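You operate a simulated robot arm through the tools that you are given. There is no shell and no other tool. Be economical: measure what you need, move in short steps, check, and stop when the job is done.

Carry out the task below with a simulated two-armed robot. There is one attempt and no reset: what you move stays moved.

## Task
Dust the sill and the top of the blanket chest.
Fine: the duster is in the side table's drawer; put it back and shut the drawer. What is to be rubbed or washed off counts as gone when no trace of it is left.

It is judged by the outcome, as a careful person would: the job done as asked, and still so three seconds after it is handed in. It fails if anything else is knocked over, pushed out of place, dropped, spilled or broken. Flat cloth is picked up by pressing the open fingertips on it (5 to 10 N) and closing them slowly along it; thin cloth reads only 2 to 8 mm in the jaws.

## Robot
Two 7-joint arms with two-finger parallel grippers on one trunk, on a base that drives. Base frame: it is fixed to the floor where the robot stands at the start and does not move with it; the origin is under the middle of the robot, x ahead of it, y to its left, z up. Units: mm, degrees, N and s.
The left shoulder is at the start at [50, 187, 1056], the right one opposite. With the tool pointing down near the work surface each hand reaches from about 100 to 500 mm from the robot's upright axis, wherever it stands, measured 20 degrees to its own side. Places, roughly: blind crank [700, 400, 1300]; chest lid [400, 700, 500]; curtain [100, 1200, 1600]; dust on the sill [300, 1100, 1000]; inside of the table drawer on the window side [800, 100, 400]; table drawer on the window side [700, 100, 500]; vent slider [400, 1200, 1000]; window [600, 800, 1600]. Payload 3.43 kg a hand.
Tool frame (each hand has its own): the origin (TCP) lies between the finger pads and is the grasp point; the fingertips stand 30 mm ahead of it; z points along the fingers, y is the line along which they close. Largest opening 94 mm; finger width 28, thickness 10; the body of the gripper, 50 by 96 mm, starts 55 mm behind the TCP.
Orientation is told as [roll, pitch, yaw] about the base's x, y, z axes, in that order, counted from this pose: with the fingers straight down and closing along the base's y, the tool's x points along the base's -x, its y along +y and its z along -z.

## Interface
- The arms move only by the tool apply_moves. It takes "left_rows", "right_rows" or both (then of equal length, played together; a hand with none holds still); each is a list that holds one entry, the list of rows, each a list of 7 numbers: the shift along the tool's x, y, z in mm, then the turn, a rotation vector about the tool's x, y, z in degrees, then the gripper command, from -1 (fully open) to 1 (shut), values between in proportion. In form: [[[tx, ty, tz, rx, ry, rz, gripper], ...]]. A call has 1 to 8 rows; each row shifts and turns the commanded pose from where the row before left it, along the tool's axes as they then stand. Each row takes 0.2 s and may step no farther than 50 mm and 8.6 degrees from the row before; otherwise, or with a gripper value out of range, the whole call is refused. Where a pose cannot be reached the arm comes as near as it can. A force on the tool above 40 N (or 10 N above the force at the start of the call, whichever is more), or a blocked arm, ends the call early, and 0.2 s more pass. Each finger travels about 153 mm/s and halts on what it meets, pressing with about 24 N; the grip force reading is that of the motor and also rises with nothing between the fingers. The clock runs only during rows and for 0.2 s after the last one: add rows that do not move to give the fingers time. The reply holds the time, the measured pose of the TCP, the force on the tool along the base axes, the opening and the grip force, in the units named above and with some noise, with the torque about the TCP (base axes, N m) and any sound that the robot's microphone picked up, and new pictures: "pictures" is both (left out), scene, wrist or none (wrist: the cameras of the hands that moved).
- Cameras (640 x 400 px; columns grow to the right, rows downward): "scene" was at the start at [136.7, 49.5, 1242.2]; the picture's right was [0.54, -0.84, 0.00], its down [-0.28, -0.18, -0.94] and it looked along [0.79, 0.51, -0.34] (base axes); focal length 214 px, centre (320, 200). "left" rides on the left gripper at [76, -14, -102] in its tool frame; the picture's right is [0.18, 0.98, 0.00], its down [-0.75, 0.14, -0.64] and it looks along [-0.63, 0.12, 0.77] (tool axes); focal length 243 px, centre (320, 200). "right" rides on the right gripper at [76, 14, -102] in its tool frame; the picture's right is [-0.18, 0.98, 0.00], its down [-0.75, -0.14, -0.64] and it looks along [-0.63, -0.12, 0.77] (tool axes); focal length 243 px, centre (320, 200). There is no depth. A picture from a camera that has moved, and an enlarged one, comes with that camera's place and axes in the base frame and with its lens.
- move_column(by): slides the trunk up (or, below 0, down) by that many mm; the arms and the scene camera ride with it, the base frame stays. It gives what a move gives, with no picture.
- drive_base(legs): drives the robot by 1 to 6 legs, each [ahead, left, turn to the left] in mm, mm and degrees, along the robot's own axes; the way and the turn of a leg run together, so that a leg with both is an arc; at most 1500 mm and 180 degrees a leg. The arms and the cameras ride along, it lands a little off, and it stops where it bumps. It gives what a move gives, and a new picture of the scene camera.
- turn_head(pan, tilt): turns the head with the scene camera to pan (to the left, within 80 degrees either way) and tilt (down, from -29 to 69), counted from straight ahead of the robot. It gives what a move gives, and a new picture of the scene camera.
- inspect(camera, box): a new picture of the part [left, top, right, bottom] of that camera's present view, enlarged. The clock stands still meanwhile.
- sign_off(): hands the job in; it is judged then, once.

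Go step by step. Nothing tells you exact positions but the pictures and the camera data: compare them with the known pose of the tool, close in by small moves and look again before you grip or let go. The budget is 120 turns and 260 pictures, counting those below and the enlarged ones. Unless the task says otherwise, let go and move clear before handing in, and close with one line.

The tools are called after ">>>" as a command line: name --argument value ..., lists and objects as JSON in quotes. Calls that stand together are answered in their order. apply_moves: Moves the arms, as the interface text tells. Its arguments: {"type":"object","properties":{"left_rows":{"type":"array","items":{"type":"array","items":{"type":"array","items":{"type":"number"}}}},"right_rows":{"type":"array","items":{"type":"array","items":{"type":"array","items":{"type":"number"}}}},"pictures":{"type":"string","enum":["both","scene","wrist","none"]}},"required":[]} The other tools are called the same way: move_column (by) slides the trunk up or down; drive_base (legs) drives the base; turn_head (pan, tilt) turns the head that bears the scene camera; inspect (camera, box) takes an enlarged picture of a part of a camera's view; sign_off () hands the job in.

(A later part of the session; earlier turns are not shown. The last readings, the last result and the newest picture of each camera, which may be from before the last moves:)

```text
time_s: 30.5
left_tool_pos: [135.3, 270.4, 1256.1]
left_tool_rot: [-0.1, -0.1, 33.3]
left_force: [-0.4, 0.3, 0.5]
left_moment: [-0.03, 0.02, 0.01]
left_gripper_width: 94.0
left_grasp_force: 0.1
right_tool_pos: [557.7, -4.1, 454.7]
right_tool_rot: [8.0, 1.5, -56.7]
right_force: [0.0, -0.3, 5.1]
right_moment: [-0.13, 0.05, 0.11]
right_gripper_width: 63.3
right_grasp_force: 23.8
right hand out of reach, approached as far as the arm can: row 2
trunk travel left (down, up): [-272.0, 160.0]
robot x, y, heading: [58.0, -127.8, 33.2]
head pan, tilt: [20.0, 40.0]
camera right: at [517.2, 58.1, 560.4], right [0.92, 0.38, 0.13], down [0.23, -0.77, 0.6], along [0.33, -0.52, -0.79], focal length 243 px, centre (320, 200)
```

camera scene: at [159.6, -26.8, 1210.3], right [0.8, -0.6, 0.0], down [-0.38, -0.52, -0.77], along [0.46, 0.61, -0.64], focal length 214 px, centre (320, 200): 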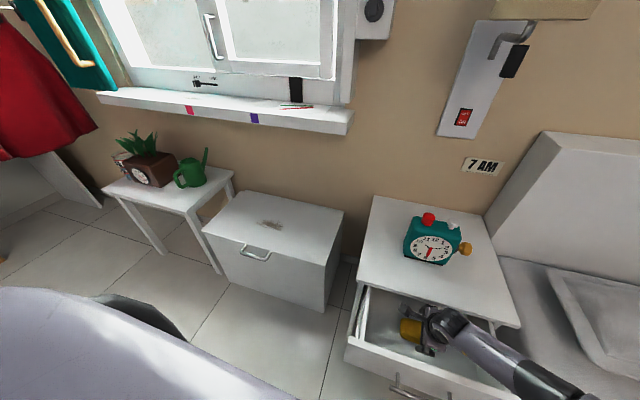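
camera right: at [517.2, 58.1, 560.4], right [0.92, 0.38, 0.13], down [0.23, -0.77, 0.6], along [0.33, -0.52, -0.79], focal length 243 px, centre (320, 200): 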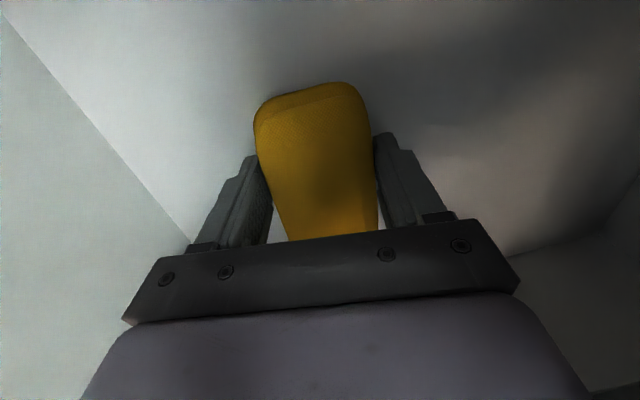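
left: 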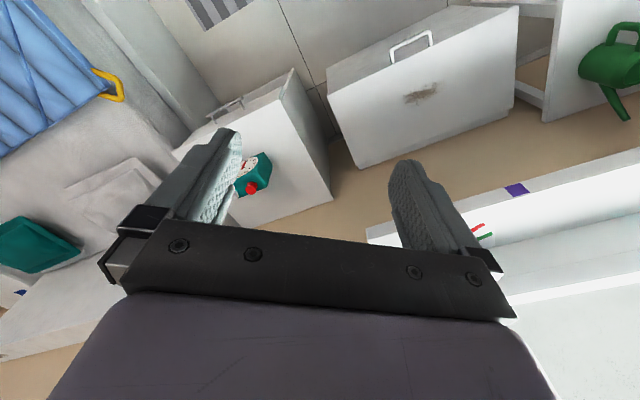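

Pad held at 63 mm. Lifting it out.

>>> apply_moves --right_rows '[[[0, 2, -15, 0, 0, 0, 1], [0, 4, -30, 0, 0, 0, 1], [0, 5, -40, 0, 0, 0, 1], [0, 0, -45, 0, 0, 0, 1], [0, 0, -45, 0, 0, 0, 1], [0, 0, -45, 0, 0, 0, 1], [0, 0, -45, 0, 0, 0, 1], [0, 0, 0, 0, 0, 0, 1]]]'

```text
time_s: 32.3
left_tool_pos: [135.7, 270.1, 1255.6]
left_tool_rot: [-0.1, 0.0, 33.2]
left_force: [-0.4, -0.3, -0.7]
left_moment: [-0.01, -0.01, 0.02]
left_gripper_width: 94.0
left_grasp_force: 0.1
right_tool_pos: [539.3, -25.5, 716.7]
right_tool_rot: [7.9, 1.5, -56.9]
right_force: [0.4, 0.1, -2.0]
right_moment: [0.05, -0.04, -0.05]
right_gripper_width: 62.9
right_grasp_force: 23.6
trunk travel left (down, up): [-272.0, 160.0]
robot x, y, heading: [60.6, -125.2, 33.1]
head pan, tilt: [20.0, 40.0]
camera scene: at [159.7, -26.8, 1210.3], right [0.8, -0.6, 0.0], down [-0.38, -0.51, -0.77], along [0.46, 0.61, -0.64], focal length 214 px, centre (320, 200)
camera right: at [498.6, 36.1, 822.7], right [0.92, 0.38, 0.13], down [0.23, -0.77, 0.6], along [0.33, -0.52, -0.79], focal length 243 px, centre (320, 200)
```

scene: 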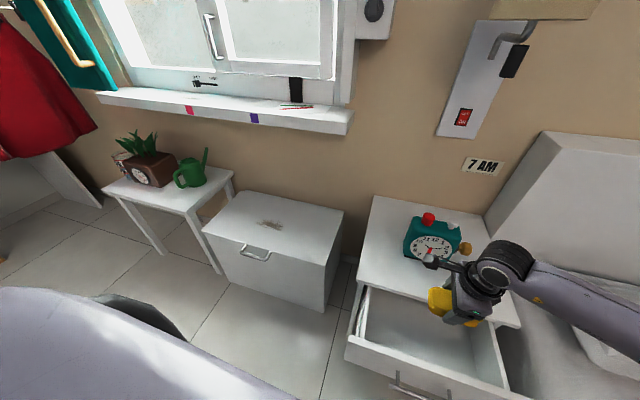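
right: 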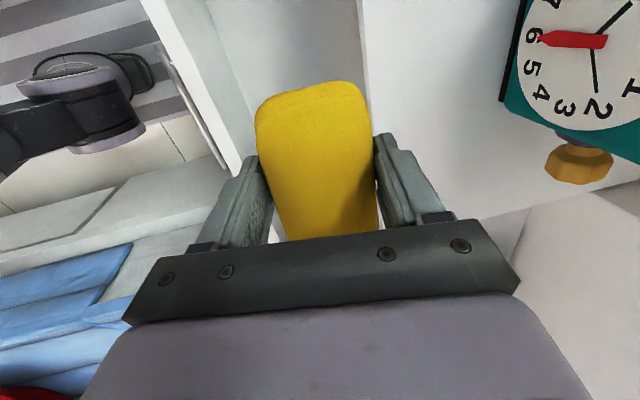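

The pad is in hand and the drawer is empty. Next I drive left to stand before the chest, keeping well clear of the open drawer.

>>> drive_base --legs '[[0, 640, 0]]'

>>> turn_head --pan 0 --tilt 45

```text
time_s: 35.8
left_tool_pos: [-209.8, 786.6, 1256.1]
left_tool_rot: [0.0, -0.1, 33.8]
left_force: [0.3, -0.5, 0.1]
left_moment: [-0.01, 0.01, -0.02]
left_gripper_width: 94.2
left_grasp_force: 0.1
right_tool_pos: [197.9, 494.0, 715.8]
right_tool_rot: [7.8, 1.4, -56.3]
right_force: [0.4, -0.6, -0.5]
right_moment: [0.02, 0.02, 0.02]
right_gripper_width: 62.0
right_grasp_force: 23.7
trunk travel left (down, up): [-272.0, 160.0]
robot x, y, heading: [-281.1, 388.8, 33.5]
head pan, tilt: [20.0, 40.0]
camera scene: at [-182.3, 489.9, 1210.3], right [0.81, -0.59, 0.0], down [-0.38, -0.52, -0.77], along [0.45, 0.62, -0.64], focal length 214 px, centre (320, 200)
```

scene: 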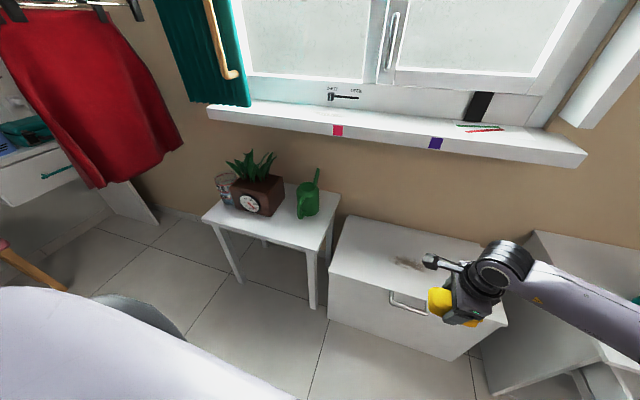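

```text
time_s: 36.6
left_tool_pos: [-207.4, 785.7, 1255.7]
left_tool_rot: [0.0, 0.0, 33.7]
left_force: [-0.7, 0.6, -0.3]
left_moment: [0.01, -0.01, -0.02]
left_gripper_width: 93.7
left_grasp_force: 0.0
right_tool_pos: [196.9, 494.2, 716.4]
right_tool_rot: [7.9, 1.5, -56.4]
right_force: [-0.8, -1.2, 0.3]
right_moment: [-0.02, -0.01, 0.02]
right_gripper_width: 62.2
right_grasp_force: 23.8
trunk travel left (down, up): [-272.0, 160.0]
robot x, y, heading: [-278.5, 391.4, 33.7]
head pan, tilt: [0.0, 45.0]
camera scene: at [-164.9, 466.4, 1203.0], right [0.56, -0.83, 0.0], down [-0.59, -0.39, -0.71], along [0.59, 0.39, -0.71], focal length 214 px, centre (320, 200)
```

scene: 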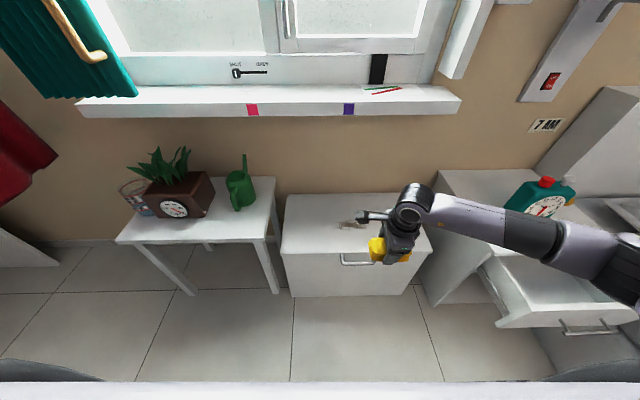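

The chest lid is about z≈438 with the dust at room-forward 733 mm, slightly right of me. I'll drive nearer, then lower the trunk.

>>> drive_base --legs '[[220, 0, 0]]'

>>> move_column --by -120

>>> inspect --camera "right" --box '[0, 0, 640, 400]'

```text
time_s: 38.3
left_tool_pos: [-21.9, 913.1, 1257.2]
left_tool_rot: [0.0, 0.0, 34.0]
left_force: [1.0, -0.8, -0.5]
left_moment: [-0.04, -0.02, -0.02]
left_gripper_width: 94.0
left_grasp_force: 0.1
right_tool_pos: [386.3, 623.3, 715.7]
right_tool_rot: [7.9, 1.5, -55.9]
right_force: [-0.4, -0.1, -0.5]
right_moment: [-0.02, 0.02, -0.03]
right_gripper_width: 62.2
right_grasp_force: 24.1
trunk travel left (down, up): [-272.0, 160.0]
robot x, y, heading: [-92.1, 514.5, 33.9]
head pan, tilt: [0.0, 45.0]
camera scene: at [23.8, 594.0, 1203.0], right [0.56, -0.83, 0.0], down [-0.59, -0.4, -0.71], along [0.59, 0.4, -0.71], focal length 214 px, centre (320, 200)
```

scene: 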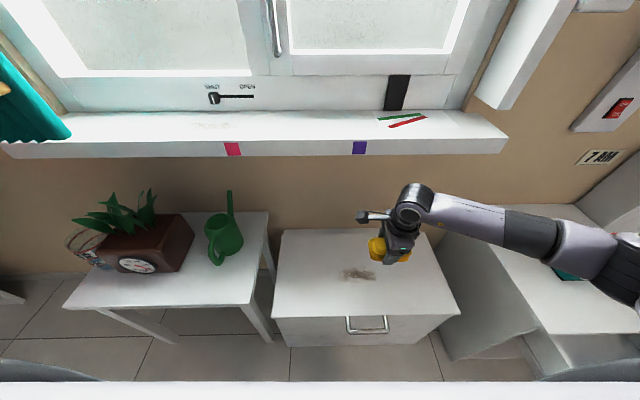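

```text
time_s: 39.8
left_tool_pos: [-22.4, 914.4, 1138.2]
left_tool_rot: [0.0, -0.1, 34.1]
left_force: [0.7, 0.4, -0.5]
left_moment: [0.01, 0.0, 0.02]
left_gripper_width: 94.2
left_grasp_force: 0.0
right_tool_pos: [385.0, 622.9, 596.7]
right_tool_rot: [7.8, 1.5, -55.8]
right_force: [0.1, 0.3, -0.3]
right_moment: [0.0, 0.01, -0.03]
right_gripper_width: 62.1
right_grasp_force: 24.1
trunk travel left (down, up): [-152.0, 280.0]
robot x, y, heading: [-93.6, 517.1, 33.8]
head pan, tilt: [0.0, 45.0]
```

```text
1.00 times, centred on (320, 200) of right
camera zoom: at [344.0, 685.0, 702.3], right [0.91, 0.39, 0.13], down [0.24, -0.77, 0.6], along [0.33, -0.51, -0.79], focal length 243 px, centre (320, 200)
```

zoom: 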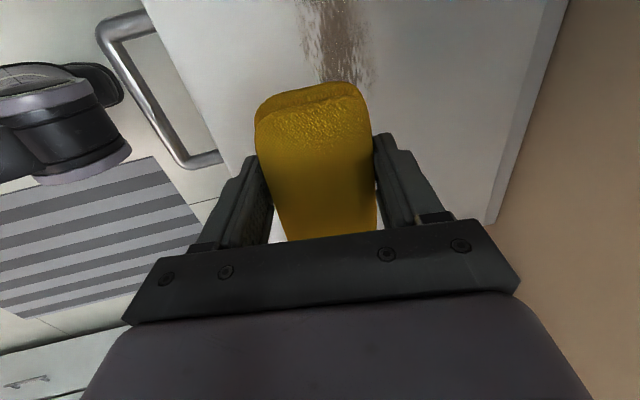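

Dust lies at forward 685–750, l 265–400 on the lid. I'll lower the pad toward the lid over the dust.

>>> apply_moves --right_rows '[[[0, 2, 34, 0, 0, 0, 1], [0, 2, 34, 0, 0, 0, 1], [0, 2, 34, 0, 0, 0, 1], [0, -1, 7, 0, 0, 0, 1], [0, -1, 5, 0, 0, 0, 1], [0, 0, 3, 0, 0, 0, 1]]]'

```text
time_s: 40.8
left_tool_pos: [-23.1, 912.4, 1136.2]
left_tool_rot: [-0.2, -0.2, 33.9]
left_force: [-0.5, -0.3, -0.7]
left_moment: [-0.02, -0.02, 0.02]
left_gripper_width: 94.1
left_grasp_force: 0.0
right_tool_pos: [402.9, 641.8, 501.9]
right_tool_rot: [8.7, 1.8, -55.9]
right_force: [-5.6, -5.9, 21.0]
right_moment: [-0.6, -0.05, -0.19]
right_gripper_width: 63.3
right_grasp_force: 24.0
trunk travel left (down, up): [-152.0, 280.0]
robot x, y, heading: [-89.3, 512.2, 34.1]
head pan, tilt: [0.0, 45.0]
stopped in row 4 (right hand): the force on the tool passed its limit (the readings are from after the stop); the commanded pose is now the measured one
camera scene: at [21.9, 593.0, 1083.6], right [0.56, -0.83, 0.0], down [-0.58, -0.39, -0.71], along [0.59, 0.4, -0.71], focal length 214 px, centre (320, 200)
camera right: at [361.2, 701.4, 606.5], right [0.91, 0.39, 0.14], down [0.24, -0.77, 0.59], along [0.34, -0.5, -0.8], focal length 243 px, centre (320, 200)
```

scene: 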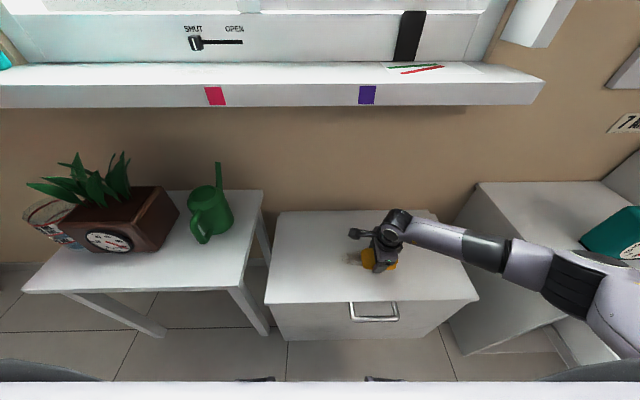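
right: 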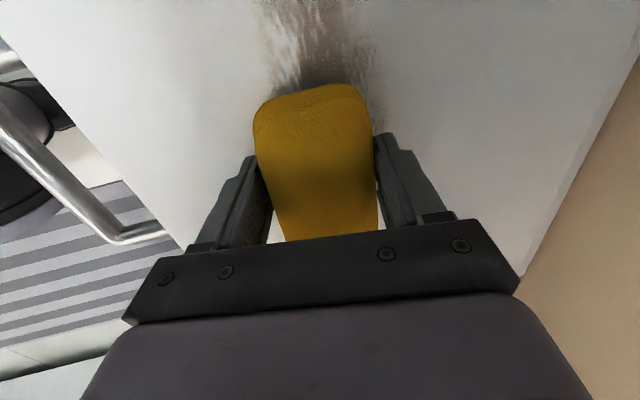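

Contact at TCP z≈502. Easing pressure slightly and wiping forward and back across the near part of the dust.

>>> apply_moves --right_rows '[[[0, 0, -2, 0, 0, 0, 1], [0, 17.8, 2.5, 0, 0, 0, 1], [0, 17.8, 2.5, 0, 0, 0, 1], [0, 17.8, 2.5, 0, 0, 0, 1], [0, -17.8, -2.5, 0, 0, 0, 1], [0, -17.8, -2.5, 0, 0, 0, 1], [0, -17.8, -2.5, 0, 0, 0, 1], [0, -17.8, -2.5, 0, 0, 0, 1]]]'

```text
time_s: 42.6
left_tool_pos: [-22.0, 912.8, 1137.5]
left_tool_rot: [0.0, -0.1, 34.0]
left_force: [-0.3, -0.3, 0.3]
left_moment: [0.0, 0.01, 0.02]
left_gripper_width: 93.9
left_grasp_force: 0.1
right_tool_pos: [387.4, 632.0, 499.4]
right_tool_rot: [8.5, 1.7, -55.9]
right_force: [2.4, 0.9, 8.3]
right_moment: [0.19, -0.17, 0.07]
right_gripper_width: 63.2
right_grasp_force: 23.8
trunk travel left (down, up): [-152.0, 280.0]
robot x, y, heading: [-91.9, 514.7, 33.9]
head pan, tilt: [0.0, 45.0]
camera scene: at [22.9, 593.5, 1083.1], right [0.56, -0.83, 0.0], down [-0.59, -0.4, -0.71], along [0.59, 0.4, -0.71], focal length 214 px, centre (320, 200)
camera right: at [344.9, 691.2, 606.5], right [0.91, 0.39, 0.14], down [0.24, -0.77, 0.59], along [0.34, -0.5, -0.79], focal length 243 px, centre (320, 200)
```

scene: 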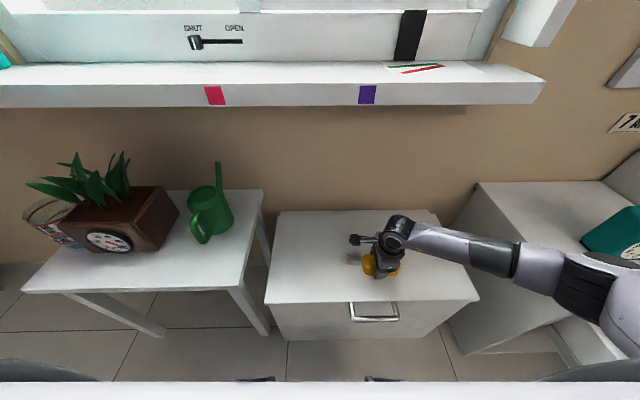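
right: 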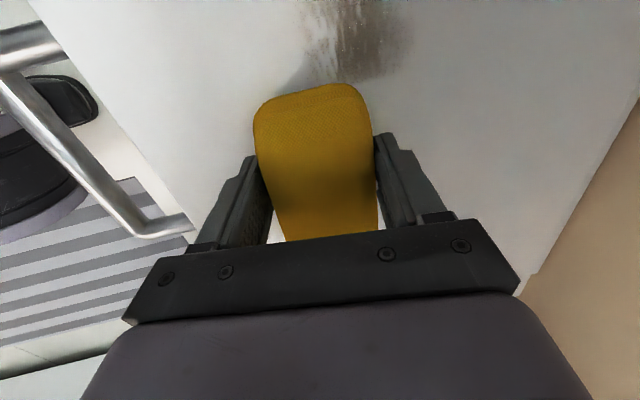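

The wiped strip is clean. Shifting left 60 mm and wiping the rest.

>>> apply_moves --right_rows '[[[30, 0, 0, 0, 0, 0, 1], [30, 0, 0, 0, 0, 0, 1], [0, 17.8, 2.5, 0, 0, 0, 1], [0, 17.8, 2.5, 0, 0, 0, 1], [0, 17.8, 2.5, 0, 0, 0, 1], [0, 17.8, 2.5, 0, 0, 0, 1], [0, -20, -2.8, 0, 0, 0, 1], [0, -20, -2.8, 0, 0, 0, 1]]]' --pictures "none"

>>> apply_moves --right_rows '[[[0, -20, -2.8, 0, 0, 0, 1], [0, -20, -2.8, 0, 0, 0, 1], [25, 0, 0, 0, 0, 0, 1], [25, 0, 0, 0, 0, 0, 1], [0, 20, 2.8, 0, 0, 0, 1], [0, 20, 2.8, 0, 0, 0, 1], [0, 20, 2.8, 0, 0, 0, 1], [0, 20, 2.8, 0, 0, 0, 1]]]'

```text
time_s: 44.4
left_tool_pos: [-21.5, 913.3, 1137.2]
left_tool_rot: [-0.1, 0.0, 34.0]
left_force: [0.5, -0.6, -0.3]
left_moment: [-0.01, 0.0, 0.0]
left_gripper_width: 94.2
left_grasp_force: 0.1
right_tool_pos: [378.8, 696.7, 502.1]
right_tool_rot: [8.5, 1.7, -55.8]
right_force: [0.1, -0.4, -0.7]
right_moment: [-0.01, -0.02, 0.01]
right_gripper_width: 63.2
right_grasp_force: 23.7
trunk travel left (down, up): [-152.0, 280.0]
robot x, y, heading: [-93.5, 517.8, 34.0]
head pan, tilt: [0.0, 45.0]
```

```text
time_s: 46.2
left_tool_pos: [-22.1, 914.1, 1135.8]
left_tool_rot: [0.0, -0.1, 34.0]
left_force: [0.5, -0.2, -0.2]
left_moment: [0.04, -0.02, -0.02]
left_gripper_width: 94.0
left_grasp_force: 0.0
right_tool_pos: [386.6, 762.3, 502.8]
right_tool_rot: [8.5, 1.7, -55.9]
right_force: [-0.4, 0.3, -1.4]
right_moment: [-0.03, -0.01, -0.02]
right_gripper_width: 63.1
right_grasp_force: 23.8
trunk travel left (down, up): [-152.0, 280.0]
robot x, y, heading: [-90.8, 512.6, 34.1]
head pan, tilt: [0.0, 45.0]
camera scene: at [23.4, 593.6, 1083.0], right [0.56, -0.83, 0.0], down [-0.59, -0.4, -0.71], along [0.59, 0.4, -0.71], focal length 214 px, centre (320, 200)
camera right: at [344.8, 822.4, 608.8], right [0.91, 0.39, 0.14], down [0.24, -0.77, 0.59], along [0.34, -0.5, -0.79], focal length 243 px, centre (320, 200)
```

scene: 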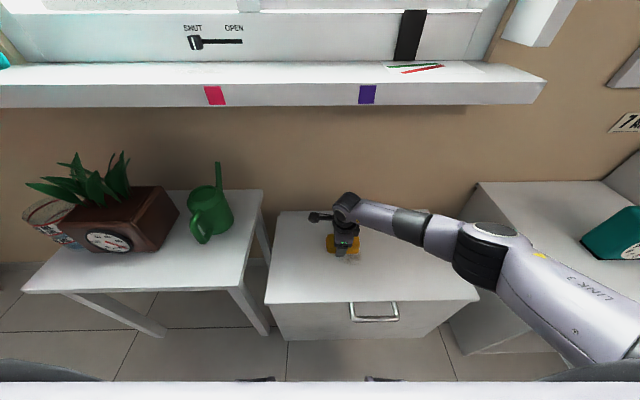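
right: 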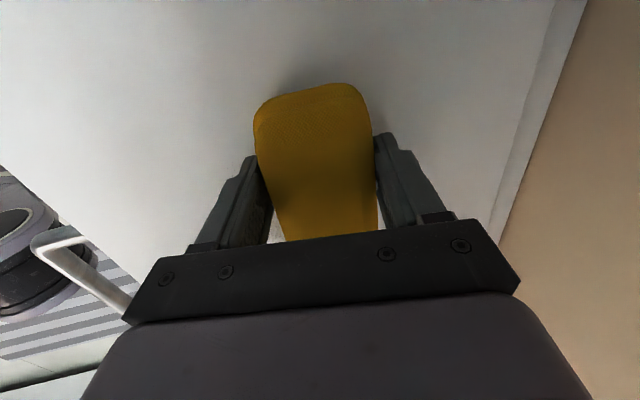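

Contact was lost in these passes (the force fell to zero), so some dust may remain. I'll look closely.

>>> apply_moves --right_rows '[[[0, 10, -40, 0, 0, 0, 1], [40, 0, -40, 0, 0, 0, 1], [40, 0, 0, 0, 0, 0, 1]]]' --pictures "none"

>>> inspect --camera "scene" --box '[260, 200, 490, 344]'

>>> inspect --camera "right" --box '[0, 0, 640, 400]'

```text
refused: row 2 steps farther than a row can; nothing moved
```

```text
2.78 times, centred on (375, 272) of scene
camera zoom: at [23.4, 593.6, 1083.0], right [0.56, -0.83, 0.0], down [-0.59, -0.4, -0.71], along [0.59, 0.4, -0.71], focal length 596 px, centre (167, 0)
```

zoom: 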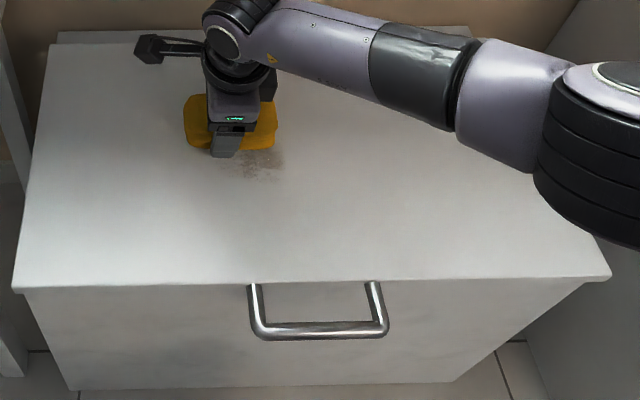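

```text
1.00 times, centred on (320, 200) of right
camera zoom: at [344.8, 822.4, 608.8], right [0.91, 0.39, 0.14], down [0.24, -0.77, 0.59], along [0.34, -0.5, -0.79], focal length 243 px, centre (320, 200)
```

zoom: 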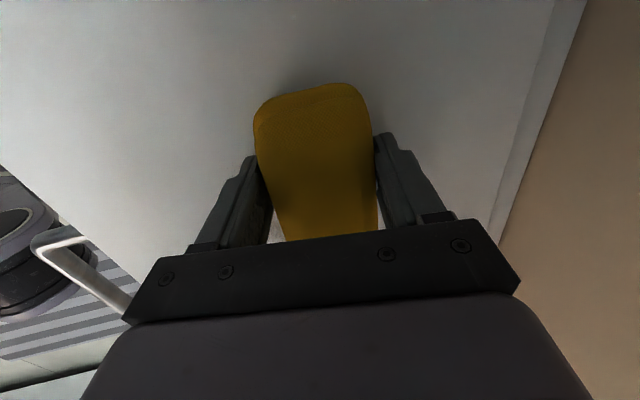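

A patch remains around f≈703, l≈370. Going back over it with a firmer press.

>>> apply_moves --right_rows '[[[-40, 0, 0, 0, 0, 0, 1], [0, -1, 5, 0, 0, 0, 1], [0, -0.5, 3, 0, 0, 0, 1]]]' --pictures "none"

```text
time_s: 47.1
left_tool_pos: [-23.2, 912.5, 1135.9]
left_tool_rot: [0.0, -0.2, 33.9]
left_force: [0.0, 0.1, -0.4]
left_moment: [0.02, -0.02, 0.04]
left_gripper_width: 93.6
left_grasp_force: 0.1
right_tool_pos: [412.0, 730.8, 500.8]
right_tool_rot: [9.1, 1.9, -55.9]
right_force: [-4.2, -3.9, 17.5]
right_moment: [-0.43, -0.02, -0.16]
right_gripper_width: 63.3
right_grasp_force: 24.2
trunk travel left (down, up): [-152.0, 280.0]
robot x, y, heading: [-92.6, 515.0, 33.9]
head pan, tilt: [0.0, 45.0]
stopped in row 3 (right hand): the force on the tool passed its limit (the readings are from after the stop); the commanded pose is now the measured one
```

>>> apply_moves --right_rows '[[[0, 0, -1, 1.3, 0, 0, 1], [0, -20, -2.8, 0, 0, 0, 1], [0, -20, -2.8, 0, 0, 0, 1], [0, -20, -2.8, 0, 0, 0, 1], [0, -20, -2.8, 0, 0, 0, 1], [0, 20, 2.8, 0, 0, 0, 1], [0, 20, 2.8, 0, 0, 0, 1], [0, 20, 2.8, 0, 0, 0, 1]]]' --pictures "none"

>>> inspect --camera "scene" --box '[260, 200, 490, 344]'

```text
time_s: 48.9
left_tool_pos: [-23.6, 912.0, 1135.8]
left_tool_rot: [0.0, -0.3, 34.0]
left_force: [0.1, 0.0, -0.9]
left_moment: [0.0, 0.0, -0.01]
left_gripper_width: 94.0
left_grasp_force: 0.0
right_tool_pos: [392.9, 718.6, 500.2]
right_tool_rot: [7.5, 1.9, -55.9]
right_force: [-7.0, -4.8, 16.7]
right_moment: [0.05, -0.19, -0.07]
right_gripper_width: 63.4
right_grasp_force: 23.9
trunk travel left (down, up): [-152.0, 280.0]
robot x, y, heading: [-94.2, 514.8, 33.7]
head pan, tilt: [0.0, 45.0]
```

```text
2.78 times, centred on (375, 272) of scene
camera zoom: at [22.1, 592.7, 1083.1], right [0.56, -0.83, 0.0], down [-0.59, -0.39, -0.71], along [0.59, 0.4, -0.71], focal length 596 px, centre (167, 0)
```

zoom: 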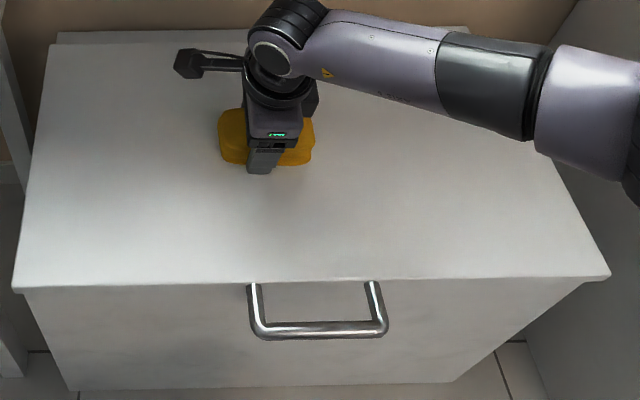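

Clean there. A sideways pass over the whole dusty band to be sure, then lift for a check.

>>> apply_moves --right_rows '[[[25, 0, 0, 0, 0, 0, 1], [-35, 0, 0, 0, 0, 0, 1], [-35, 0, 0, 0, 0, 0, 1], [-35, 0, 0, 0, 0, 0, 1], [-30, 0, 0, 0, 0, 0, 1], [0, -30, -4, 0, 0, 0, 1], [35, 0, 0, 0, 0, 0, 1], [35, 0, 0, 0, 0, 0, 1]]]' --pictures "none"

>>> apply_moves --right_rows '[[[35, 0, 0, 0, 0, 0, 1], [30, 0, 0, 0, 0, 0, 1], [0, 0, -40, 0, 0, 0, 1], [0, 0, -45, 0, 0, 0, 1], [0, 0, -45, 0, 0, 0, 1], [0, -40, -10, 0, 0, 0, 1]]]'

>>> inspect --camera "scene" --box '[260, 200, 490, 344]'

```text
time_s: 50.7
left_tool_pos: [-23.6, 913.6, 1138.1]
left_tool_rot: [-0.1, -0.2, 33.9]
left_force: [0.1, -0.5, -0.4]
left_moment: [-0.01, 0.0, -0.01]
left_gripper_width: 93.9
left_grasp_force: 0.1
right_tool_pos: [394.1, 666.8, 499.8]
right_tool_rot: [7.7, 1.6, -56.1]
right_force: [5.2, -9.1, 24.5]
right_moment: [-0.37, -0.96, -0.01]
right_gripper_width: 63.3
right_grasp_force: 24.0
trunk travel left (down, up): [-152.0, 280.0]
robot x, y, heading: [-92.8, 514.7, 34.3]
head pan, tilt: [0.0, 45.0]
```

```text
time_s: 52.1
left_tool_pos: [-22.8, 913.3, 1137.7]
left_tool_rot: [0.0, 0.0, 34.0]
left_force: [0.3, 0.5, 0.0]
left_moment: [0.0, 0.01, 0.0]
left_gripper_width: 94.1
left_grasp_force: 0.0
right_tool_pos: [307.6, 687.4, 632.0]
right_tool_rot: [7.5, 1.8, -55.9]
right_force: [0.5, 0.8, -0.9]
right_moment: [-0.01, 0.02, -0.02]
right_gripper_width: 63.2
right_grasp_force: 23.8
trunk travel left (down, up): [-152.0, 280.0]
robot x, y, heading: [-93.6, 515.7, 33.9]
head pan, tilt: [0.0, 45.0]
camera scene: at [23.4, 593.3, 1083.0], right [0.56, -0.83, 0.0], down [-0.59, -0.4, -0.71], along [0.59, 0.4, -0.71], focal length 214 px, centre (320, 200)
camera right: at [266.7, 748.1, 738.7], right [0.91, 0.39, 0.12], down [0.25, -0.77, 0.59], along [0.32, -0.51, -0.8], focal length 243 px, centre (320, 200)
```

scene: 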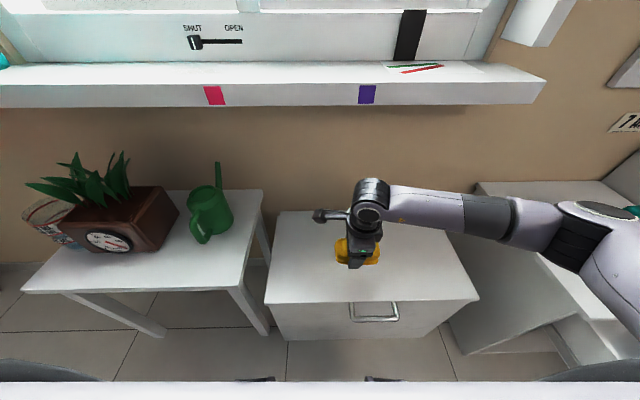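
right: 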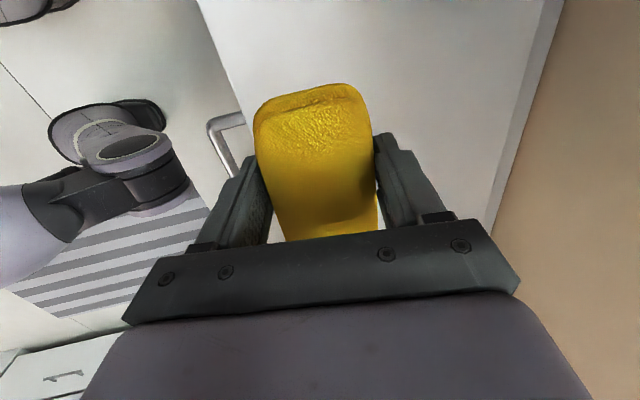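

```text
2.78 times, centred on (375, 272) of scene
camera zoom: at [23.4, 593.3, 1083.0], right [0.56, -0.83, 0.0], down [-0.59, -0.4, -0.71], along [0.59, 0.4, -0.71], focal length 596 px, centre (167, 0)
```

zoom: 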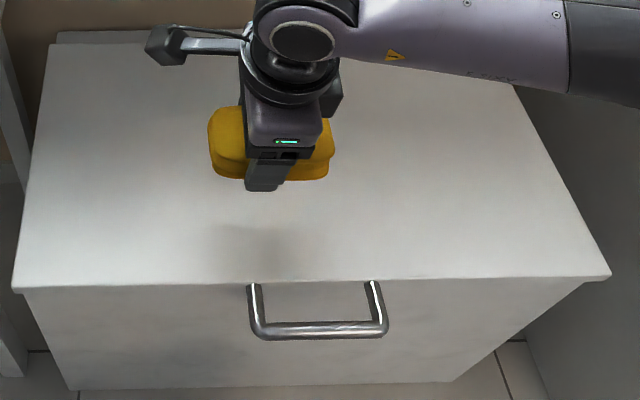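

The chest lid looks clean. Next is the sill: its top is at about z≈952, with the dust near forward 868, l≈759. I raise the trunk and tuck in the idle left hand.

>>> move_column --by 240

>>> apply_moves --left_rows '[[[25, -25, 0, 0, 0, 0, -1], [25, -25, 0, 0, 0, 0, -1], [25, -25, 0, 0, 0, 0, -1], [25, -25, 0, 0, 0, 0, -1]]]' --right_rows '[[[0, 0, -40, 0, 0, 0, 1], [0, 0, -40, 0, 0, 0, 1], [0, 0, -40, 0, 0, 0, 1], [0, 0, -40, 0, 0, 0, 1]]]' --pictures "scene"

>>> inspect --camera "scene" --box '[160, 60, 352, 180]'

>>> inspect --camera "scene" --box '[260, 220, 500, 370]'

```text
time_s: 54.6
left_tool_pos: [-22.5, 913.9, 1376.1]
left_tool_rot: [0.0, -0.1, 34.0]
left_force: [-0.1, 0.0, 0.2]
left_moment: [0.01, -0.01, -0.01]
left_gripper_width: 93.9
left_grasp_force: 0.2
right_tool_pos: [306.1, 687.2, 872.3]
right_tool_rot: [7.5, 1.8, -56.1]
right_force: [-0.6, -0.4, -0.1]
right_moment: [0.01, 0.03, -0.05]
right_gripper_width: 62.9
right_grasp_force: 24.0
trunk travel left (down, up): [-392.0, 40.0]
robot x, y, heading: [-91.5, 513.8, 33.7]
head pan, tilt: [0.0, 45.0]
```

```text
time_s: 55.6
left_tool_pos: [-50.6, 776.4, 1378.4]
left_tool_rot: [0.0, -0.2, 34.0]
left_force: [0.5, 0.4, -0.5]
left_moment: [0.0, 0.01, -0.02]
left_gripper_width: 94.2
left_grasp_force: 0.0
right_tool_pos: [292.2, 675.8, 1030.3]
right_tool_rot: [7.5, 1.8, -56.0]
right_force: [-0.2, -0.4, -0.4]
right_moment: [-0.03, 0.0, -0.03]
right_gripper_width: 62.7
right_grasp_force: 24.0
trunk travel left (down, up): [-392.0, 40.0]
robot x, y, heading: [-95.0, 516.4, 33.9]
head pan, tilt: [0.0, 45.0]
camera scene: at [23.1, 592.9, 1323.0], right [0.56, -0.83, 0.0], down [-0.59, -0.39, -0.71], along [0.59, 0.4, -0.71], focal length 214 px, centre (320, 200)
```

scene: 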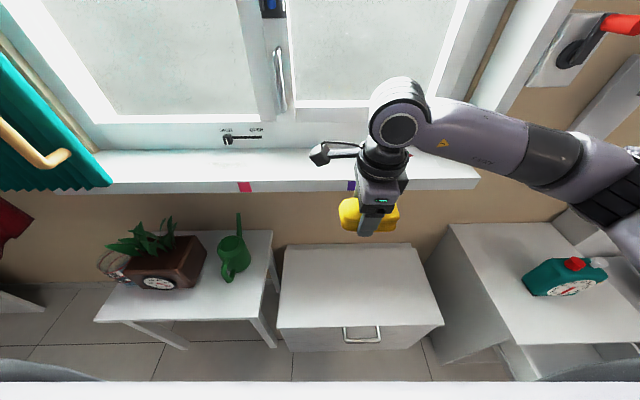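

```text
3.33 times, centred on (256, 120) of scene
camera zoom: at [23.1, 592.9, 1323.0], right [0.56, -0.83, 0.0], down [-0.59, -0.39, -0.71], along [0.59, 0.4, -0.71], focal length 715 px, centre (533, 467)
```

zoom: 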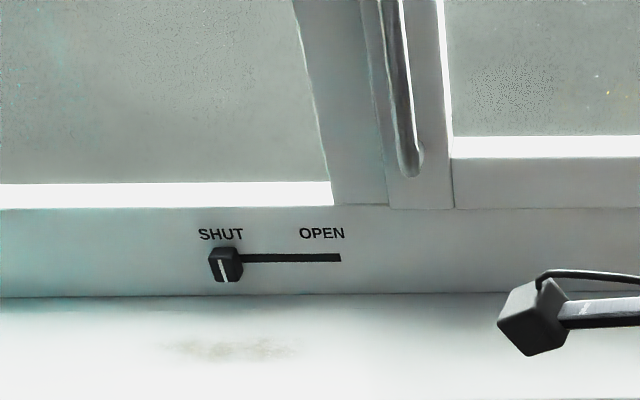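

```text
2.67 times, centred on (380, 295) of scene
camera zoom: at [23.1, 592.9, 1323.0], right [0.56, -0.83, 0.0], down [-0.59, -0.39, -0.71], along [0.59, 0.4, -0.71], focal length 572 px, centre (160, -53)
```

zoom: 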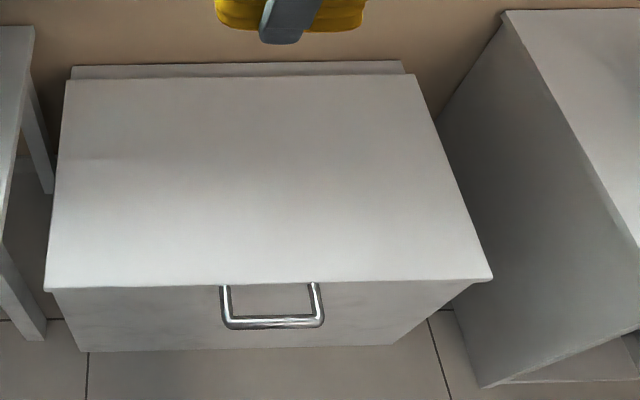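

The chest lid is completely clean. The sill dust lies at forward 845–890, l 685–815. I drive left to face it.

>>> drive_base --legs '[[0, 350, 0], [40, 0, 0]]'

```text
time_s: 58.3
left_tool_pos: [-212.5, 1085.4, 1377.0]
left_tool_rot: [-0.1, 0.1, 34.7]
left_force: [1.3, 0.1, -0.3]
left_moment: [-0.02, 0.05, 0.0]
left_gripper_width: 94.3
left_grasp_force: 0.0
right_tool_pos: [130.7, 989.0, 1029.2]
right_tool_rot: [7.5, 1.7, -55.4]
right_force: [0.1, 1.2, -1.1]
right_moment: [-0.03, 0.03, 0.0]
right_gripper_width: 62.5
right_grasp_force: 24.1
trunk travel left (down, up): [-392.0, 40.0]
robot x, y, heading: [-252.9, 826.9, 34.7]
head pan, tilt: [0.0, 45.0]
camera scene: at [-137.8, 903.3, 1322.8], right [0.57, -0.82, 0.0], down [-0.58, -0.4, -0.71], along [0.58, 0.4, -0.71], focal length 214 px, centre (320, 200)
```

scene: 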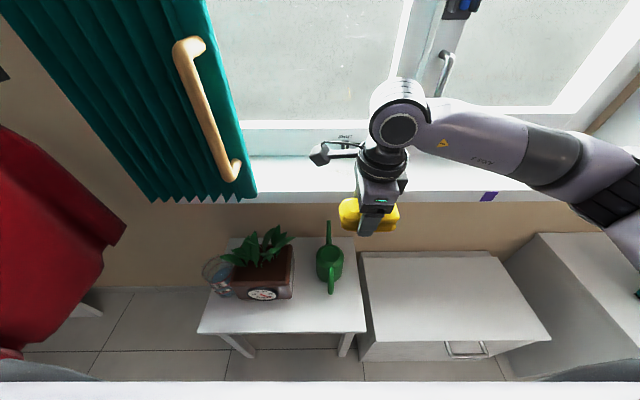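

>>> apply_moves --right_rows '[[[0, 39.6, 5.3, 0, 0, 0, 1], [0, 39.6, 5.3, 0, 0, 0, 1], [0, 39.6, 5.3, 0, 0, 0, 1], [0, 39.6, 5.3, 0, 0, 0, 1], [0, 36, 5, 0, 0, 0, 1], [0, 0, 0, 0, 0, 0, 1]]]'

```text
time_s: 59.7
left_tool_pos: [-213.4, 1084.6, 1376.9]
left_tool_rot: [0.1, -0.1, 34.6]
left_force: [0.6, -0.1, -0.6]
left_moment: [-0.01, -0.02, 0.02]
left_gripper_width: 94.0
left_grasp_force: 0.1
right_tool_pos: [292.5, 1099.3, 1031.7]
right_tool_rot: [7.4, 1.8, -55.2]
right_force: [1.0, -0.7, -1.2]
right_moment: [0.02, 0.0, 0.0]
right_gripper_width: 62.6
right_grasp_force: 23.9
trunk travel left (down, up): [-392.0, 40.0]
robot x, y, heading: [-251.6, 820.8, 34.4]
head pan, tilt: [0.0, 45.0]
camera scene: at [-138.7, 902.2, 1323.1], right [0.57, -0.82, 0.0], down [-0.58, -0.4, -0.71], along [0.58, 0.4, -0.71], focal length 214 px, centre (320, 200)
camera right: at [250.4, 1160.8, 1137.4], right [0.91, 0.4, 0.12], down [0.26, -0.76, 0.59], along [0.33, -0.51, -0.8], focal length 243 px, centre (320, 200)
```

scene: 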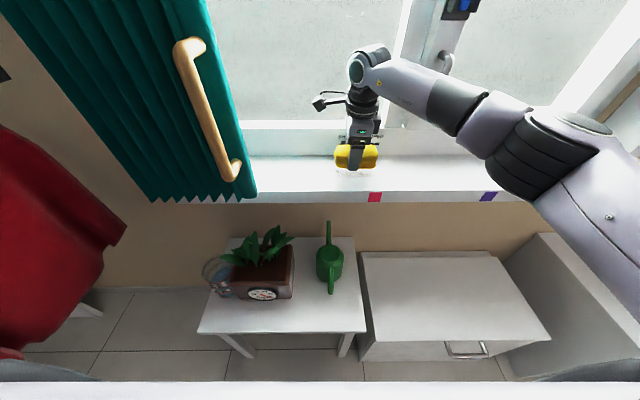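
right: 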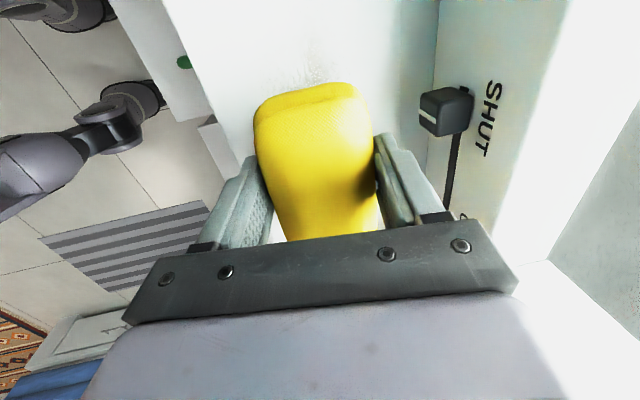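

The dust shows just beyond the pad, the slider knob is ~20 mm clear of the far finger. Lowering onto the sill.

>>> apply_moves --right_rows '[[[0, 0, 15, 0, 0, 0, 1], [0, 0, 10, 0, 0, 0, 1], [0, 0, 4, 0, 0, 0, 1], [0, 0, 4, 0, 0, 0, 1], [0, 0, 3, 0, 0, 0, 1], [0, 0, 3, 0, 0, 0, 1], [0, 0, 3, 0, 0, 0, 1]]]' --pictures "wrist"

```text
time_s: 61.3
left_tool_pos: [-215.6, 1082.5, 1379.0]
left_tool_rot: [0.0, -0.2, 34.6]
left_force: [0.0, 0.2, -0.5]
left_moment: [0.03, 0.01, -0.02]
left_gripper_width: 93.8
left_grasp_force: 0.1
right_tool_pos: [295.5, 1104.0, 992.8]
right_tool_rot: [8.2, 2.0, -55.4]
right_force: [3.8, -2.4, 25.3]
right_moment: [-0.39, 0.23, -0.04]
right_gripper_width: 62.9
right_grasp_force: 23.8
trunk travel left (down, up): [-392.0, 40.0]
robot x, y, heading: [-255.2, 825.4, 34.6]
head pan, tilt: [0.0, 45.0]
camera right: at [253.3, 1163.7, 1098.6], right [0.91, 0.4, 0.13], down [0.25, -0.77, 0.59], along [0.33, -0.5, -0.8], focal length 243 px, centre (320, 200)
```

right: 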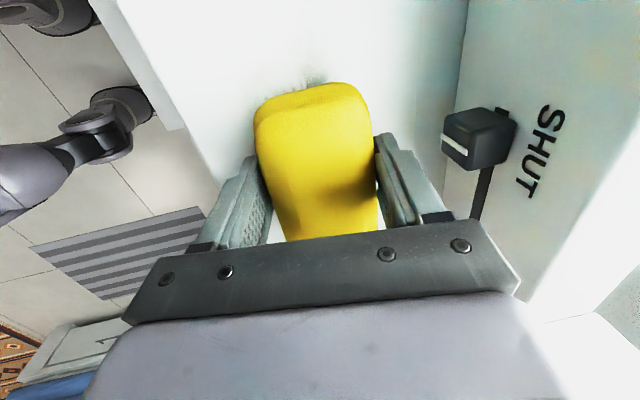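

>>> apply_moves --right_rows '[[[0, 0, -1.5, 0, 0, 0, 1], [25, 0, 0, 0, 0, 0, 1], [25, 0, 0, 0, 0, 0, 1], [25, 0, 0, 0, 0, 0, 1], [-30, 0, 0, 0, 0, 0, 1], [-30, 0, 0, 0, 0, 0, 1], [-30, 0, 0, 0, 0, 0, 1], [-30, 0, 0, 0, 0, 0, 1]]]' --pictures "wrist"

```text
time_s: 63.1
left_tool_pos: [-216.8, 1084.2, 1377.7]
left_tool_rot: [-0.1, -0.2, 34.6]
left_force: [-0.2, -0.3, -0.4]
left_moment: [-0.01, 0.0, 0.0]
left_gripper_width: 93.9
left_grasp_force: 0.0
right_tool_pos: [319.1, 1066.0, 991.6]
right_tool_rot: [7.8, 2.1, -55.3]
right_force: [-3.7, 5.6, 22.4]
right_moment: [0.15, 0.21, -0.26]
right_gripper_width: 63.0
right_grasp_force: 24.1
trunk travel left (down, up): [-392.0, 40.0]
robot x, y, heading: [-250.3, 822.0, 34.6]
head pan, tilt: [0.0, 45.0]
camera right: at [277.5, 1127.3, 1098.3], right [0.91, 0.4, 0.13], down [0.25, -0.77, 0.59], along [0.33, -0.5, -0.8], focal length 243 px, centre (320, 200)
```

right: 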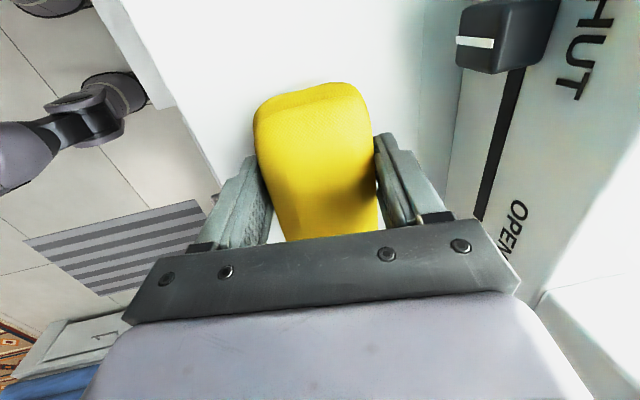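

>>> apply_moves --right_rows '[[[-25, 0, 0, 0, 0, 0, 1], [0, -18, -2.5, 0, 0, 0, 1], [30, 0, 0, 0, 0, 0, 1], [30, 0, 0, 0, 0, 0, 1], [30, 0, 0, 0, 0, 0, 1], [30, 0, 0, 0, 0, 0, 1], [25, 0, 0, 0, 0, 0, 1], [0, 0, 0, 0, 0, 0, 1]]]' --pictures "wrist"

>>> apply_moves --right_rows '[[[0, 20, 3, 0, 0, 0, 1], [-30, 0, 0, 0, 0, 0, 1], [-30, 0, 0, 0, 0, 0, 1], [-30, 0, 0, 0, 0, 0, 1], [-30, 0, 0, 0, 0, 0, 1], [-20, 0, 0, 0, 0, 0, 1], [0, -15, -20, 0, 0, 0, 1], [0, -10, -40, 0, 0, 0, 1]]]' --pictures "wrist"

```text
time_s: 64.9
left_tool_pos: [-214.6, 1083.7, 1378.4]
left_tool_rot: [0.0, -0.1, 34.5]
left_force: [0.8, 0.3, -0.1]
left_moment: [0.03, -0.01, -0.03]
left_gripper_width: 94.0
left_grasp_force: 0.0
right_tool_pos: [236.0, 1156.3, 991.8]
right_tool_rot: [7.5, 1.9, -55.3]
right_force: [-0.1, -1.6, 6.6]
right_moment: [-0.19, -0.29, -0.08]
right_gripper_width: 62.8
right_grasp_force: 24.0
trunk travel left (down, up): [-392.0, 40.0]
robot x, y, heading: [-254.3, 823.4, 34.7]
head pan, tilt: [0.0, 45.0]
camera right: at [194.6, 1217.4, 1098.3], right [0.91, 0.4, 0.12], down [0.26, -0.76, 0.59], along [0.33, -0.51, -0.8], focal length 243 px, centre (320, 200)
```

right: 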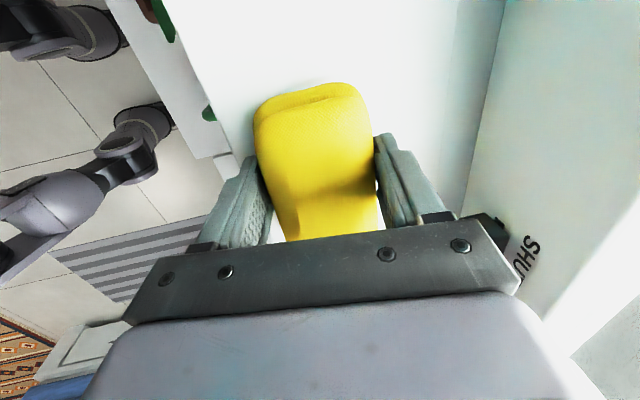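

```text
time_s: 66.7
left_tool_pos: [-214.9, 1085.6, 1378.2]
left_tool_rot: [0.0, -0.1, 34.6]
left_force: [0.2, 0.2, 0.4]
left_moment: [-0.03, -0.02, 0.01]
left_gripper_width: 94.0
left_grasp_force: 0.0
right_tool_pos: [308.3, 1032.1, 1041.3]
right_tool_rot: [7.4, 1.7, -55.4]
right_force: [0.2, 0.1, 0.1]
right_moment: [-0.01, 0.03, 0.02]
right_gripper_width: 63.1
right_grasp_force: 24.2
trunk travel left (down, up): [-392.0, 40.0]
robot x, y, heading: [-255.6, 825.9, 34.5]
head pan, tilt: [0.0, 45.0]
camera right: at [267.2, 1093.4, 1148.5], right [0.91, 0.4, 0.12], down [0.25, -0.76, 0.6], along [0.33, -0.51, -0.79], focal length 243 px, centre (320, 200)
```

right: 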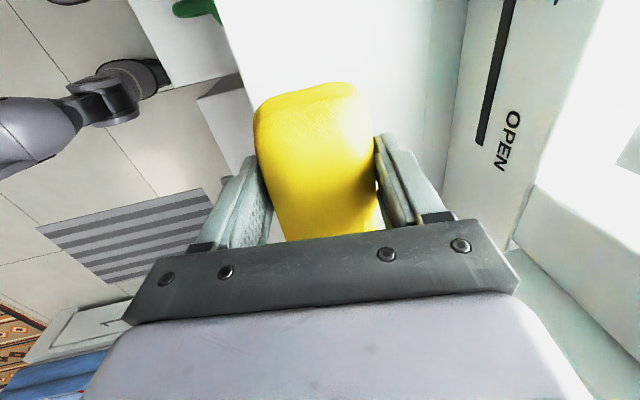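

Wiped. Retracting the hand to inspect the whole sill.

>>> apply_moves --right_rows '[[[0, -40, -10, 0, 0, 0, 1], [0, -45, -6, 0, 0, 0, 1], [0, -45, -6, 0, 0, 0, 1], [0, -45, -6, 0, 0, 0, 1], [-40, 0, 0, 0, 0, 0, 1], [-40, 0, 0, 0, 0, 0, 1]]]' --pictures "none"

>>> turn_head --pan 0 --tilt 35

>>> inspect --camera "scene" --box '[220, 120, 460, 270]'

```text
time_s: 68.1
left_tool_pos: [-213.0, 1083.9, 1377.8]
left_tool_rot: [0.1, -0.1, 34.7]
left_force: [-0.6, -0.5, 0.6]
left_moment: [0.03, 0.0, -0.02]
left_gripper_width: 93.8
left_grasp_force: 0.2
right_tool_pos: [207.9, 862.1, 1045.9]
right_tool_rot: [7.5, 1.9, -55.3]
right_force: [-0.2, -0.2, -0.4]
right_moment: [-0.01, 0.01, -0.03]
right_gripper_width: 62.9
right_grasp_force: 24.5
trunk travel left (down, up): [-392.0, 40.0]
robot x, y, heading: [-255.3, 821.8, 34.8]
head pan, tilt: [0.0, 45.0]
```

```text
time_s: 68.8
left_tool_pos: [-213.6, 1085.3, 1377.6]
left_tool_rot: [0.0, -0.1, 34.6]
left_force: [1.2, -0.3, 0.2]
left_moment: [0.0, -0.01, 0.02]
left_gripper_width: 93.9
left_grasp_force: 0.1
right_tool_pos: [208.0, 864.1, 1046.4]
right_tool_rot: [7.5, 1.9, -55.4]
right_force: [0.3, 0.3, -1.0]
right_moment: [-0.02, 0.01, 0.0]
right_gripper_width: 62.7
right_grasp_force: 23.7
trunk travel left (down, up): [-392.0, 40.0]
robot x, y, heading: [-256.1, 827.4, 34.7]
head pan, tilt: [0.0, 35.0]
camera scene: at [-133.2, 906.3, 1337.8], right [0.57, -0.82, 0.0], down [-0.47, -0.33, -0.82], along [0.67, 0.46, -0.57], focal length 214 px, centre (320, 200)
```

scene: 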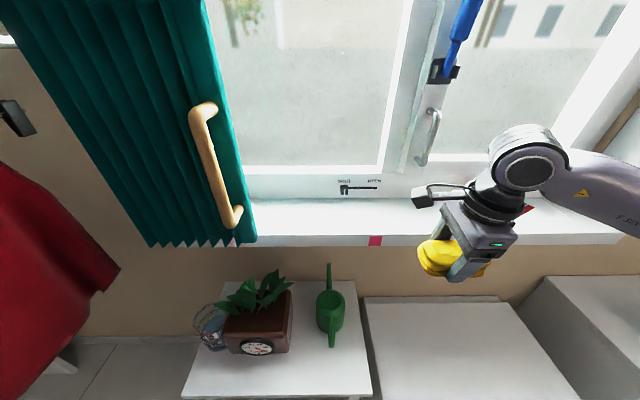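

```text
2.67 times, centred on (340, 195) of scene
camera zoom: at [-133.2, 906.3, 1337.8], right [0.57, -0.82, 0.0], down [-0.47, -0.33, -0.82], along [0.67, 0.46, -0.57], focal length 572 px, centre (267, 213)
```

zoom: 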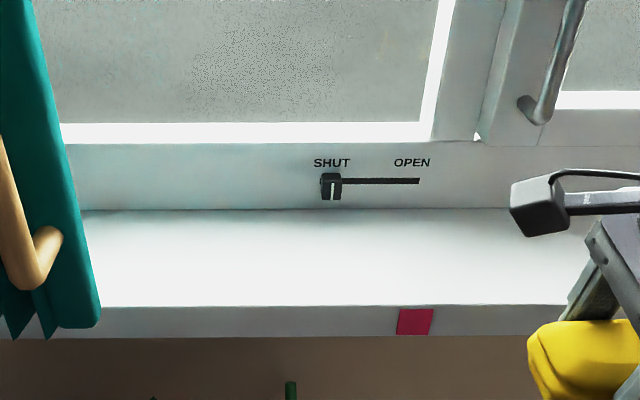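

>>> inspect --camera "scene" --box '[270, 190, 400, 250]'

>>> inspect --camera "left" --box '[0, 0, 640, 400]'

```text
4.92 times, centred on (335, 220) of scene
camera zoom: at [-133.2, 906.3, 1337.8], right [0.57, -0.82, 0.0], down [-0.47, -0.33, -0.82], along [0.67, 0.46, -0.57], focal length 1056 px, centre (246, 102)
```

zoom: 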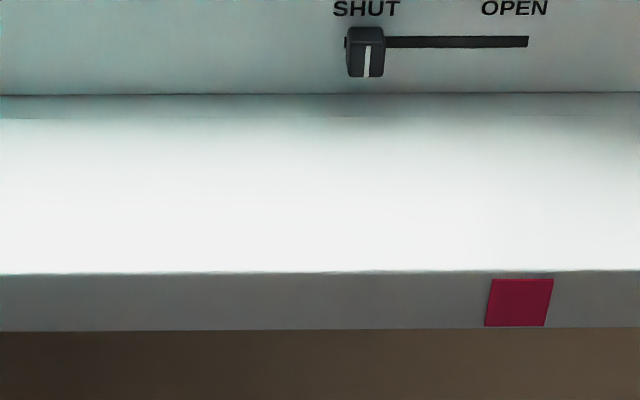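

```text
1.00 times, centred on (320, 200) of left
camera zoom: at [-268.0, 1030.2, 1478.3], right [-0.71, 0.7, 0.0], down [0.54, 0.54, 0.64], along [0.45, 0.46, -0.77], focal length 243 px, centre (320, 200)
```

zoom: 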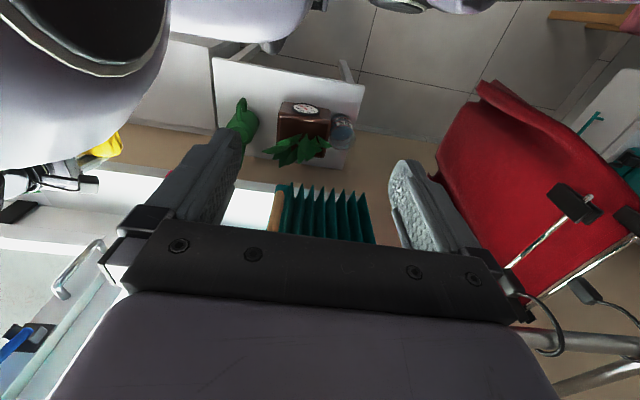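

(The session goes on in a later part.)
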